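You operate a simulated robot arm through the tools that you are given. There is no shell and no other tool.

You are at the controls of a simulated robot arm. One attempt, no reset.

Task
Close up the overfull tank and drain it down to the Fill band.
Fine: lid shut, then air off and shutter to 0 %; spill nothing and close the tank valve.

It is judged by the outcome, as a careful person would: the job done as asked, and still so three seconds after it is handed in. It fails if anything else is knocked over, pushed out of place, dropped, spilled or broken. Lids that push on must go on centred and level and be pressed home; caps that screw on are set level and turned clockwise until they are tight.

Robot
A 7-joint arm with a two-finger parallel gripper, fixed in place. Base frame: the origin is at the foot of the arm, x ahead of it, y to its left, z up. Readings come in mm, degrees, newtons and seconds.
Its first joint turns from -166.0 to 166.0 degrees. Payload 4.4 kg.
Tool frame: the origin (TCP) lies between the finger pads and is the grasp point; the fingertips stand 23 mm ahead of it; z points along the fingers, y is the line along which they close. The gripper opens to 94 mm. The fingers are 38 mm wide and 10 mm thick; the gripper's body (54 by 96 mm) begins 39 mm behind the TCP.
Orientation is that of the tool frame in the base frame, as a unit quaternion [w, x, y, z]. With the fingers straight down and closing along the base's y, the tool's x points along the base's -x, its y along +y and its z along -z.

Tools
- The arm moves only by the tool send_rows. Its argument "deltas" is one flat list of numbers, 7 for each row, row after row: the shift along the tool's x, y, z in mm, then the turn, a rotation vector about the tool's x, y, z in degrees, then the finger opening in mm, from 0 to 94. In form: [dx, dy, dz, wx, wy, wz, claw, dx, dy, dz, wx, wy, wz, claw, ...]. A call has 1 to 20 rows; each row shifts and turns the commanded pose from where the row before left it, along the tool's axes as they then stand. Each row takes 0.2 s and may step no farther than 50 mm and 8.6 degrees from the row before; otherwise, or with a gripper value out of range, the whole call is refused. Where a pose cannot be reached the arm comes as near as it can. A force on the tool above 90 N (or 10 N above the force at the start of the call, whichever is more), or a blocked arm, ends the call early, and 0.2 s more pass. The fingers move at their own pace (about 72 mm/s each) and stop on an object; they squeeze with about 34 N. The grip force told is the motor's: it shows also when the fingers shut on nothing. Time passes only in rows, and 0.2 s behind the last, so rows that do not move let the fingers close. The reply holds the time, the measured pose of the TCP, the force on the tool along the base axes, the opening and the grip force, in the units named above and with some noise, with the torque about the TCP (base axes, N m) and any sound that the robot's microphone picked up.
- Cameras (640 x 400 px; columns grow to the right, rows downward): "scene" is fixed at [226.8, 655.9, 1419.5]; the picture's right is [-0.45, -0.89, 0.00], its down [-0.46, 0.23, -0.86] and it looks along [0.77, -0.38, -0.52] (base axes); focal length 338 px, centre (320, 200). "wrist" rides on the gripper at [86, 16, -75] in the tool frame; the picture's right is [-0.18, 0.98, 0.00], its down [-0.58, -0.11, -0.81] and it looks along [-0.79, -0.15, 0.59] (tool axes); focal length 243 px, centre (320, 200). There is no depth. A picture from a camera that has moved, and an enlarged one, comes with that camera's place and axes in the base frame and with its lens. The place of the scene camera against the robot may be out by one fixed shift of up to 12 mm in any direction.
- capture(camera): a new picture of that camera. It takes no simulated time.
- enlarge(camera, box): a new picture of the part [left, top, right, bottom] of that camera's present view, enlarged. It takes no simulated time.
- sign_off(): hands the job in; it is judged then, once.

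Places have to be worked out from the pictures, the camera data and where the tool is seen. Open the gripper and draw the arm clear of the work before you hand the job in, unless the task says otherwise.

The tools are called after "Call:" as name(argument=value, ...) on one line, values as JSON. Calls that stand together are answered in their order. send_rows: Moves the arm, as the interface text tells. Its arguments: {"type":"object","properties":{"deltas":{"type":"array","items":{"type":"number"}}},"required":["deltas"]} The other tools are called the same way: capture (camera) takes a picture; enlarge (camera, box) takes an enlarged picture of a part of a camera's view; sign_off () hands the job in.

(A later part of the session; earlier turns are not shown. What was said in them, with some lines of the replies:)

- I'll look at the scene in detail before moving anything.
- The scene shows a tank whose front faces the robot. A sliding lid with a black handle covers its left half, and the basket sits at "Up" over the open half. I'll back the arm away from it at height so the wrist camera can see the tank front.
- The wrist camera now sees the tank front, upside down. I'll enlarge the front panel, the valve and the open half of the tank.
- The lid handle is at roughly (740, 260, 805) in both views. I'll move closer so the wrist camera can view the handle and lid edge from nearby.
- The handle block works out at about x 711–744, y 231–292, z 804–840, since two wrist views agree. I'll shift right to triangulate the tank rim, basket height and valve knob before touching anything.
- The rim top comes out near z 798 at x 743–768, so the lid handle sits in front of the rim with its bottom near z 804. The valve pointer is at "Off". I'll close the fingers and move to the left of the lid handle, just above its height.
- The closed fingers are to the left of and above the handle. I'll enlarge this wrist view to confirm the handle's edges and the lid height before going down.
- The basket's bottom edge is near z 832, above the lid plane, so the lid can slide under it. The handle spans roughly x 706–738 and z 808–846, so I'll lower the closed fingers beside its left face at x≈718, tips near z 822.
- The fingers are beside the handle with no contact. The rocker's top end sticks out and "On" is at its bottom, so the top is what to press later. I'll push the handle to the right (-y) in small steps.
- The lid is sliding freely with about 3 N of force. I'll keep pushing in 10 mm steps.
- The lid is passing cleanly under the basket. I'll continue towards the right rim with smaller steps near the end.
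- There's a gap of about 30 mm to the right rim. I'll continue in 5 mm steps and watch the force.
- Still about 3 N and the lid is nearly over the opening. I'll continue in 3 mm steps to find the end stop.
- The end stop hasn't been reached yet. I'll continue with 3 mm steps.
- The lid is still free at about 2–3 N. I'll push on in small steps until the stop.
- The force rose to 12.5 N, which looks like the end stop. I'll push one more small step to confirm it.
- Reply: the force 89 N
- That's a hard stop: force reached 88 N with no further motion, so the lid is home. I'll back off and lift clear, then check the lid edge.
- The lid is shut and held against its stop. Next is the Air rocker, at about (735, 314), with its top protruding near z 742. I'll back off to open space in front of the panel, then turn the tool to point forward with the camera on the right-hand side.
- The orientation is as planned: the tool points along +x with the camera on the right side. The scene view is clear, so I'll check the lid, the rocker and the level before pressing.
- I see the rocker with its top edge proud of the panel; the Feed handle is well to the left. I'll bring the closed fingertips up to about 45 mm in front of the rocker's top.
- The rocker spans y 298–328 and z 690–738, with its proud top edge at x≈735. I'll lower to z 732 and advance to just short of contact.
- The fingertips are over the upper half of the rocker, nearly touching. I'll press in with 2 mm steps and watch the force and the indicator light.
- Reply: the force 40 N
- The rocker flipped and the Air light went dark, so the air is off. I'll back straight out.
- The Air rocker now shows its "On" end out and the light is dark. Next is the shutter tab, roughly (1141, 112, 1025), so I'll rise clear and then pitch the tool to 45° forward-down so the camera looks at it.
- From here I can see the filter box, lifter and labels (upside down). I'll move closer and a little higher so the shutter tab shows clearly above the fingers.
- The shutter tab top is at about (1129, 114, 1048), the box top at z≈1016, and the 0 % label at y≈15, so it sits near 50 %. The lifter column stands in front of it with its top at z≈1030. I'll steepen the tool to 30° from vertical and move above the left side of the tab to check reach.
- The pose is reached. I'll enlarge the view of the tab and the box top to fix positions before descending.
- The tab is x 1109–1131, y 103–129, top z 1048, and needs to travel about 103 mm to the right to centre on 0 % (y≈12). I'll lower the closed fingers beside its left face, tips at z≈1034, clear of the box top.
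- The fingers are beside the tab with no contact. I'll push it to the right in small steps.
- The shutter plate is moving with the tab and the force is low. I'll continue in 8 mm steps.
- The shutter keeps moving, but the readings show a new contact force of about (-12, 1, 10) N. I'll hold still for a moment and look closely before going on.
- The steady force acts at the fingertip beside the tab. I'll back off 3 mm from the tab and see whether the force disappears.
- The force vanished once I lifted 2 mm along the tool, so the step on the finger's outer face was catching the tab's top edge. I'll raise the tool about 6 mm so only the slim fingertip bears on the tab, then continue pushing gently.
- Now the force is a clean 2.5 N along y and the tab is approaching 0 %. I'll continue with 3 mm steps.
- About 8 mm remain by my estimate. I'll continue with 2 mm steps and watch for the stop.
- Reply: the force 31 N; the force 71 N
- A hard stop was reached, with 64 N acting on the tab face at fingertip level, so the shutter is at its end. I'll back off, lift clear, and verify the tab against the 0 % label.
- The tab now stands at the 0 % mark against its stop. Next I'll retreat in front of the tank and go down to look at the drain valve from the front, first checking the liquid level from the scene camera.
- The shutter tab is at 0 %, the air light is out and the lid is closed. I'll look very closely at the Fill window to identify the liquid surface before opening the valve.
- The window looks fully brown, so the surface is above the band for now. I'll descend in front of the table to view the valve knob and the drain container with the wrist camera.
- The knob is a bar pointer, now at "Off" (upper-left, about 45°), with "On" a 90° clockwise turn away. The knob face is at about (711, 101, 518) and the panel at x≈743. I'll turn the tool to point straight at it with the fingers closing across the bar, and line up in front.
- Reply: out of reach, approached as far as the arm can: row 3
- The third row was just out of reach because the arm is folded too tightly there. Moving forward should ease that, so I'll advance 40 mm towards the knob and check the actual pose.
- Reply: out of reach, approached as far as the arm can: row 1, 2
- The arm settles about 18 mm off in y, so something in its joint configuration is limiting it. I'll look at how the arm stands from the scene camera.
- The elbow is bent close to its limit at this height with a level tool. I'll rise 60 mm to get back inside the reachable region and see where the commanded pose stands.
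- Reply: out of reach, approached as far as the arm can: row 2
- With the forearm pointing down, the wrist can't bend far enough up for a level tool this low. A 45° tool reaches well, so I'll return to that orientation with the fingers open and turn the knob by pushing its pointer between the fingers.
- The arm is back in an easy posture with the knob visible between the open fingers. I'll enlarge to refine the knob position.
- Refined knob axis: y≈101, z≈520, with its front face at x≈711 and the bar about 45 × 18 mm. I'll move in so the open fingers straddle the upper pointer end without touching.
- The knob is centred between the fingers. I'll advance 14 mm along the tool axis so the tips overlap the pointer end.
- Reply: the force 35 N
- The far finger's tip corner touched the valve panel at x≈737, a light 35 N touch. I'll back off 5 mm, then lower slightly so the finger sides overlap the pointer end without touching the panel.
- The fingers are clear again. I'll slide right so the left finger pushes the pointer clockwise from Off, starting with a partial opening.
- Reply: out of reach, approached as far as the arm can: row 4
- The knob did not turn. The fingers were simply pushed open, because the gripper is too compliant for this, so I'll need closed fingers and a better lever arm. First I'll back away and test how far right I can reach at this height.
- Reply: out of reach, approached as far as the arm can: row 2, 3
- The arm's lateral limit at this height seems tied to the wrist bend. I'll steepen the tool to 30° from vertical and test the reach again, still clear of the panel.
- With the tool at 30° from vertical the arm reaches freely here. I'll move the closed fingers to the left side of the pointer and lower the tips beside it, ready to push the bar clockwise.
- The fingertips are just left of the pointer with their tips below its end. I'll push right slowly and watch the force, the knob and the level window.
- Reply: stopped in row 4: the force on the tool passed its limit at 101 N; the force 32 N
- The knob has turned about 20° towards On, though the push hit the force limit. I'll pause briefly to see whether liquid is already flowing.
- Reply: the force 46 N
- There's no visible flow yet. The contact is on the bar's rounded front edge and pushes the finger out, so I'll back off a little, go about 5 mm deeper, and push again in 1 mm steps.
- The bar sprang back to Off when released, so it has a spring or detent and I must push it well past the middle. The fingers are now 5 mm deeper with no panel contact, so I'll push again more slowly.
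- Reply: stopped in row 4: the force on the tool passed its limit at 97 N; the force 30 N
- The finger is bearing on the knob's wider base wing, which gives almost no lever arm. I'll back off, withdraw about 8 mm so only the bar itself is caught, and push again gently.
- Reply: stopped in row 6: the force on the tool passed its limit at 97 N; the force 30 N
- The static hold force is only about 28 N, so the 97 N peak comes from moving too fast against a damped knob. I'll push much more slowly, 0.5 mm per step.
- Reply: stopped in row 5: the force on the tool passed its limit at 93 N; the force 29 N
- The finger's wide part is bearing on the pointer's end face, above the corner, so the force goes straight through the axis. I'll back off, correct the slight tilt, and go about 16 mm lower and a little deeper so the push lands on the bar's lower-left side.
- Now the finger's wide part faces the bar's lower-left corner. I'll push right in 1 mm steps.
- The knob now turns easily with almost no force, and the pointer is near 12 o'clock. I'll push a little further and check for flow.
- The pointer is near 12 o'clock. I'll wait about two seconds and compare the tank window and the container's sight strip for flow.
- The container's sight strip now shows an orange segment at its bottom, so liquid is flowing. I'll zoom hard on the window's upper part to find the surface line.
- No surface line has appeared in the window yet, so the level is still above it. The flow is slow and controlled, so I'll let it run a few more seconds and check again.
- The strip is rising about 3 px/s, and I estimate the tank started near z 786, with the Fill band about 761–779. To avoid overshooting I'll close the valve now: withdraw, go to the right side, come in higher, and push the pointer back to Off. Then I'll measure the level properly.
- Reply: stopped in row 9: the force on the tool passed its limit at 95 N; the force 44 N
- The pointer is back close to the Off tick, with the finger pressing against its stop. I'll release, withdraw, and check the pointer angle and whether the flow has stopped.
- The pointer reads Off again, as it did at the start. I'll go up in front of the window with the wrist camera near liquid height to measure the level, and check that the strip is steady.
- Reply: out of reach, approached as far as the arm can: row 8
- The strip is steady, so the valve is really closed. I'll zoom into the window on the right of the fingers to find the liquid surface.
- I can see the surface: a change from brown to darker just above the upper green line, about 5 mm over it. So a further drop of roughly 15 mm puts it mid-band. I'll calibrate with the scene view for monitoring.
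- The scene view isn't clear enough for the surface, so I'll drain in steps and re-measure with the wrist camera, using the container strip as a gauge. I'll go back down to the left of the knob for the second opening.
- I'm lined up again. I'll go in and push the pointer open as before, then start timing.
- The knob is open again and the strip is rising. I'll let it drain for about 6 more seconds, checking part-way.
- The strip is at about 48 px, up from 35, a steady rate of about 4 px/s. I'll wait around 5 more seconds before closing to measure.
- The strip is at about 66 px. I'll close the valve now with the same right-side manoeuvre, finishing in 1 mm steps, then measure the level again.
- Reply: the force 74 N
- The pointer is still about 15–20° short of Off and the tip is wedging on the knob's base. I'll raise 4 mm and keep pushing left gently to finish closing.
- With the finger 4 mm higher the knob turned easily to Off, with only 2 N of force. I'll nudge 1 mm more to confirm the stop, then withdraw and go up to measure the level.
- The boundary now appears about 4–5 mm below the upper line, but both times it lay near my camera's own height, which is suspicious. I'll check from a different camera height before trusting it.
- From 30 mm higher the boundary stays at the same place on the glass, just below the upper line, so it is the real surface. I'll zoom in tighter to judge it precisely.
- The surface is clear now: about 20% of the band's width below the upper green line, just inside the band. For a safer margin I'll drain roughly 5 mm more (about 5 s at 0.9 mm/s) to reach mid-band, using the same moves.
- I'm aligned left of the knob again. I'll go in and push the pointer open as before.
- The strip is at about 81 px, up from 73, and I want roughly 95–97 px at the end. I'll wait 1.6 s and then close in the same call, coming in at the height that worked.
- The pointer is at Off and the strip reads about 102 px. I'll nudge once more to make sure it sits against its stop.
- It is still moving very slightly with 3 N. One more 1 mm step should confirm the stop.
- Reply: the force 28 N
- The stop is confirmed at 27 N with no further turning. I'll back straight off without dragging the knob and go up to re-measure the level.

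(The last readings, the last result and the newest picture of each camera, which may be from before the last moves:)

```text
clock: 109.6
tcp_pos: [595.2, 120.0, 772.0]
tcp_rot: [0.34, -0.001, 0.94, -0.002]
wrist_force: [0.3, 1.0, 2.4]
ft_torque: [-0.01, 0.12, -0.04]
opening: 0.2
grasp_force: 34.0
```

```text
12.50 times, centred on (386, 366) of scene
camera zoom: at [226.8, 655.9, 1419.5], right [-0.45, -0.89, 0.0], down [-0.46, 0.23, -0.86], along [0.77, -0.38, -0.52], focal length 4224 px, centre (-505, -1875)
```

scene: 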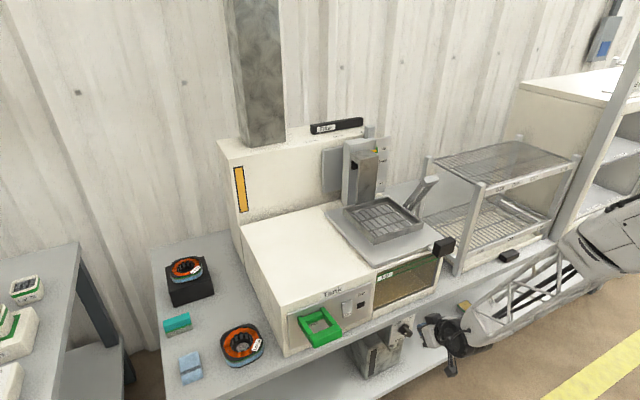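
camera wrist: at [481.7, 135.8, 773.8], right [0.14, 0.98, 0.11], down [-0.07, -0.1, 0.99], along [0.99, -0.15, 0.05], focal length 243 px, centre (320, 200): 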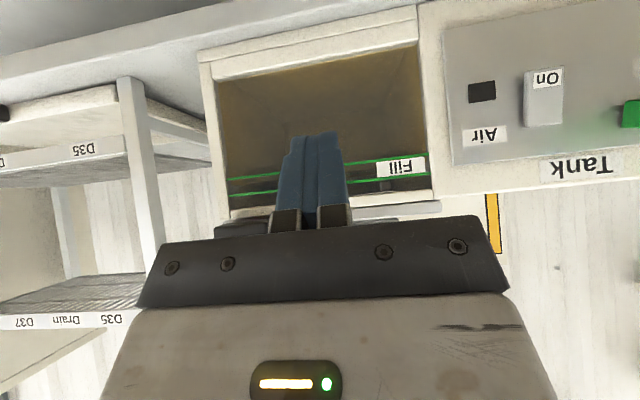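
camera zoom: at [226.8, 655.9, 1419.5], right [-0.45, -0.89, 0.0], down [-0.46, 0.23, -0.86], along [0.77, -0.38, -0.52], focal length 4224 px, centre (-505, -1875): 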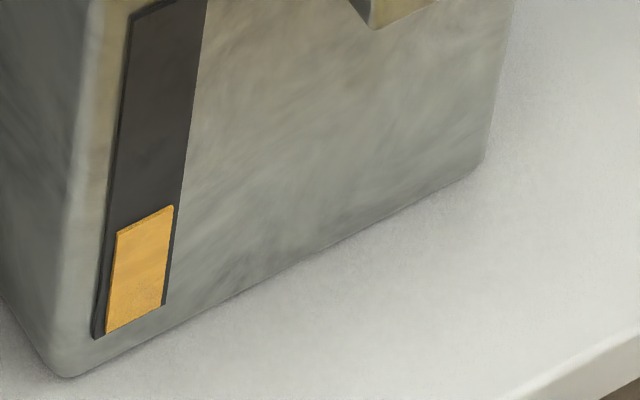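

The surface now sits at about 43% of the band's height, near mid-band, and the container strip is steady at 102 px, so the valve is holding. I'll open the gripper, draw the arm back, and let a few seconds pass before the final check.

Call:
send_rows(deltas=[-0.7, 0, -38, 0, 0, 0, 0, -0.7, 0, -38, 0, 0, 0, 0, -0.7, 0, -38, 0, 0, 0, 94, -0.7, 0, -38, 0, 0, 0, 94, -0.7, 0, -38, 0, 0, 0, 94, 0, 0, -30, 0, 0, 0, 94, 0, 0, 0, 0, 0, 0, 94, 0, 0, 0, 0, 0, 0, 94, 0, 0, 0, 0, 0, 0, 94, 0, 0, 0, 0, 0, 0, 94, 0, 0, 0, 0, 0, 0, 94, 0, 0, 0, 0, 0, 0, 94])

Call:
capture(camera="scene")

Call:
enlarge(camera="scene", box=[340, 290, 450, 390])

Call:
enlarge(camera="scene", box=[280, 110, 460, 300])

Call:
enlarge(camera="scene", box=[370, 350, 402, 382])

```text
clock: 112.2
tcp_pos: [454.1, 118.5, 953.6]
tcp_rot: [0.35, 0.001, 0.937, 0.0]
wrist_force: [-0.6, -0.8, -0.2]
ft_torque: [-0.01, 0.0, 0.0]
opening: 93.6
grasp_force: 0.0
```

```text
taken
```

scene: 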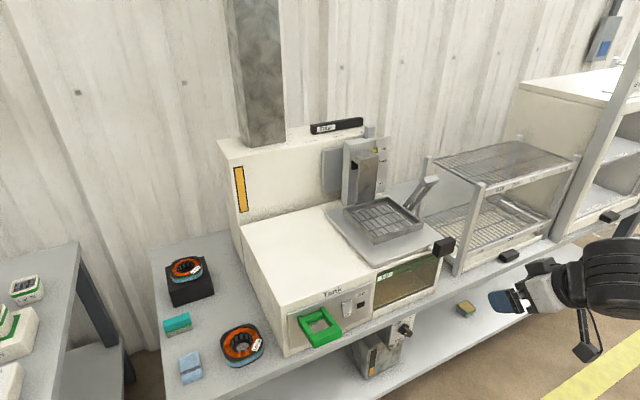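

```text
4.00 times, centred on (395, 340) of scene
camera zoom: at [226.8, 655.9, 1419.5], right [-0.45, -0.89, 0.0], down [-0.46, 0.23, -0.86], along [0.77, -0.38, -0.52], focal length 1352 px, centre (20, -360)
```

zoom: 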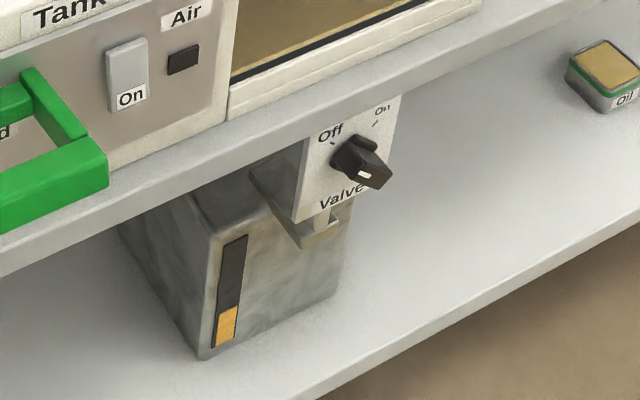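

```text
2.11 times, centred on (370, 205) of scene
camera zoom: at [226.8, 655.9, 1419.5], right [-0.45, -0.89, 0.0], down [-0.46, 0.23, -0.86], along [0.77, -0.38, -0.52], focal length 712 px, centre (215, 190)
```

zoom: 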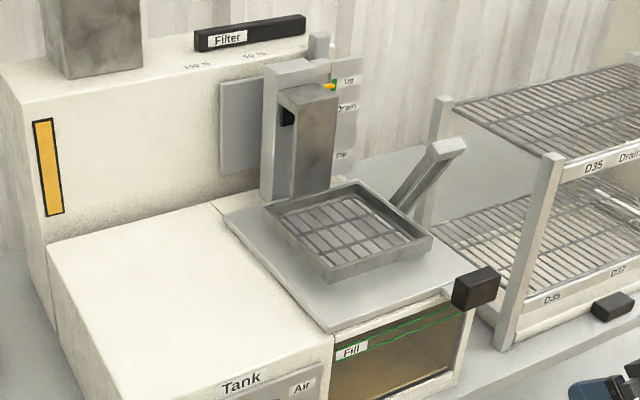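

```text
12.50 times, centred on (386, 366) of scene
camera zoom: at [226.8, 655.9, 1419.5], right [-0.45, -0.89, 0.0], down [-0.46, 0.23, -0.86], along [0.77, -0.38, -0.52], focal length 4224 px, centre (-505, -1875)
```

zoom: 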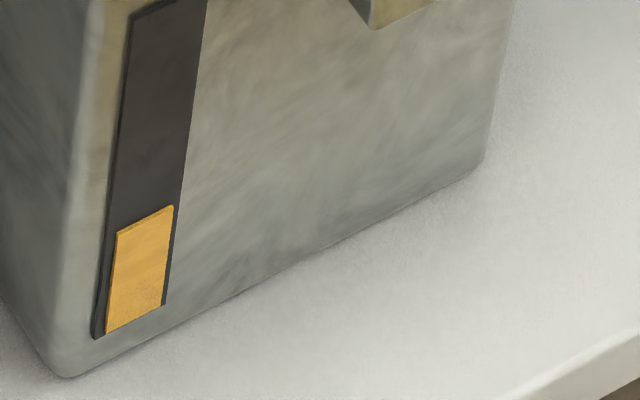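

Final check: the lid is shut against its stop, the Air light is off, and the shutter tab is at 0 %. The valve is at Off with the strip unchanged for over 5 s, the level is mid-band, nothing is spilled, and the arm is clear with the gripper open. I'm handing in the job.

Call:
sign_off()

```text
The job is handed in.
```

I shut the tank, drained it to about the middle of the Fill band, and handed the job in. No verdict has come back yet.

| Item | State when handed in |
|---|---|
| Lid | Pushed closed until it hit its stop |
| Air | Off; the indicator light is dark |
| Shutter | At 0 %, against its stop |
| Tank level | About 43 % of the way up the Fill band, judged by eye through the glass |
| Tank valve | Closed; pointer at Off and firm against its stop |
| Spills | None seen; the container's sight strip is only about a third full |

I did them in the order you gave: lid, air, shutter, then draining. I drained in three short openings and checked the level after each. After the last closing, the container's strip stayed at the same mark for about five seconds, so the valve is holding.

On my first tries at turning the valve knob, the tool hit the 90 N force limit a few times. The fingertips also touched the valve panel once with about 35 N. I saw no damage or anything out of place.

The gripper is open and the arm is clear of the work.
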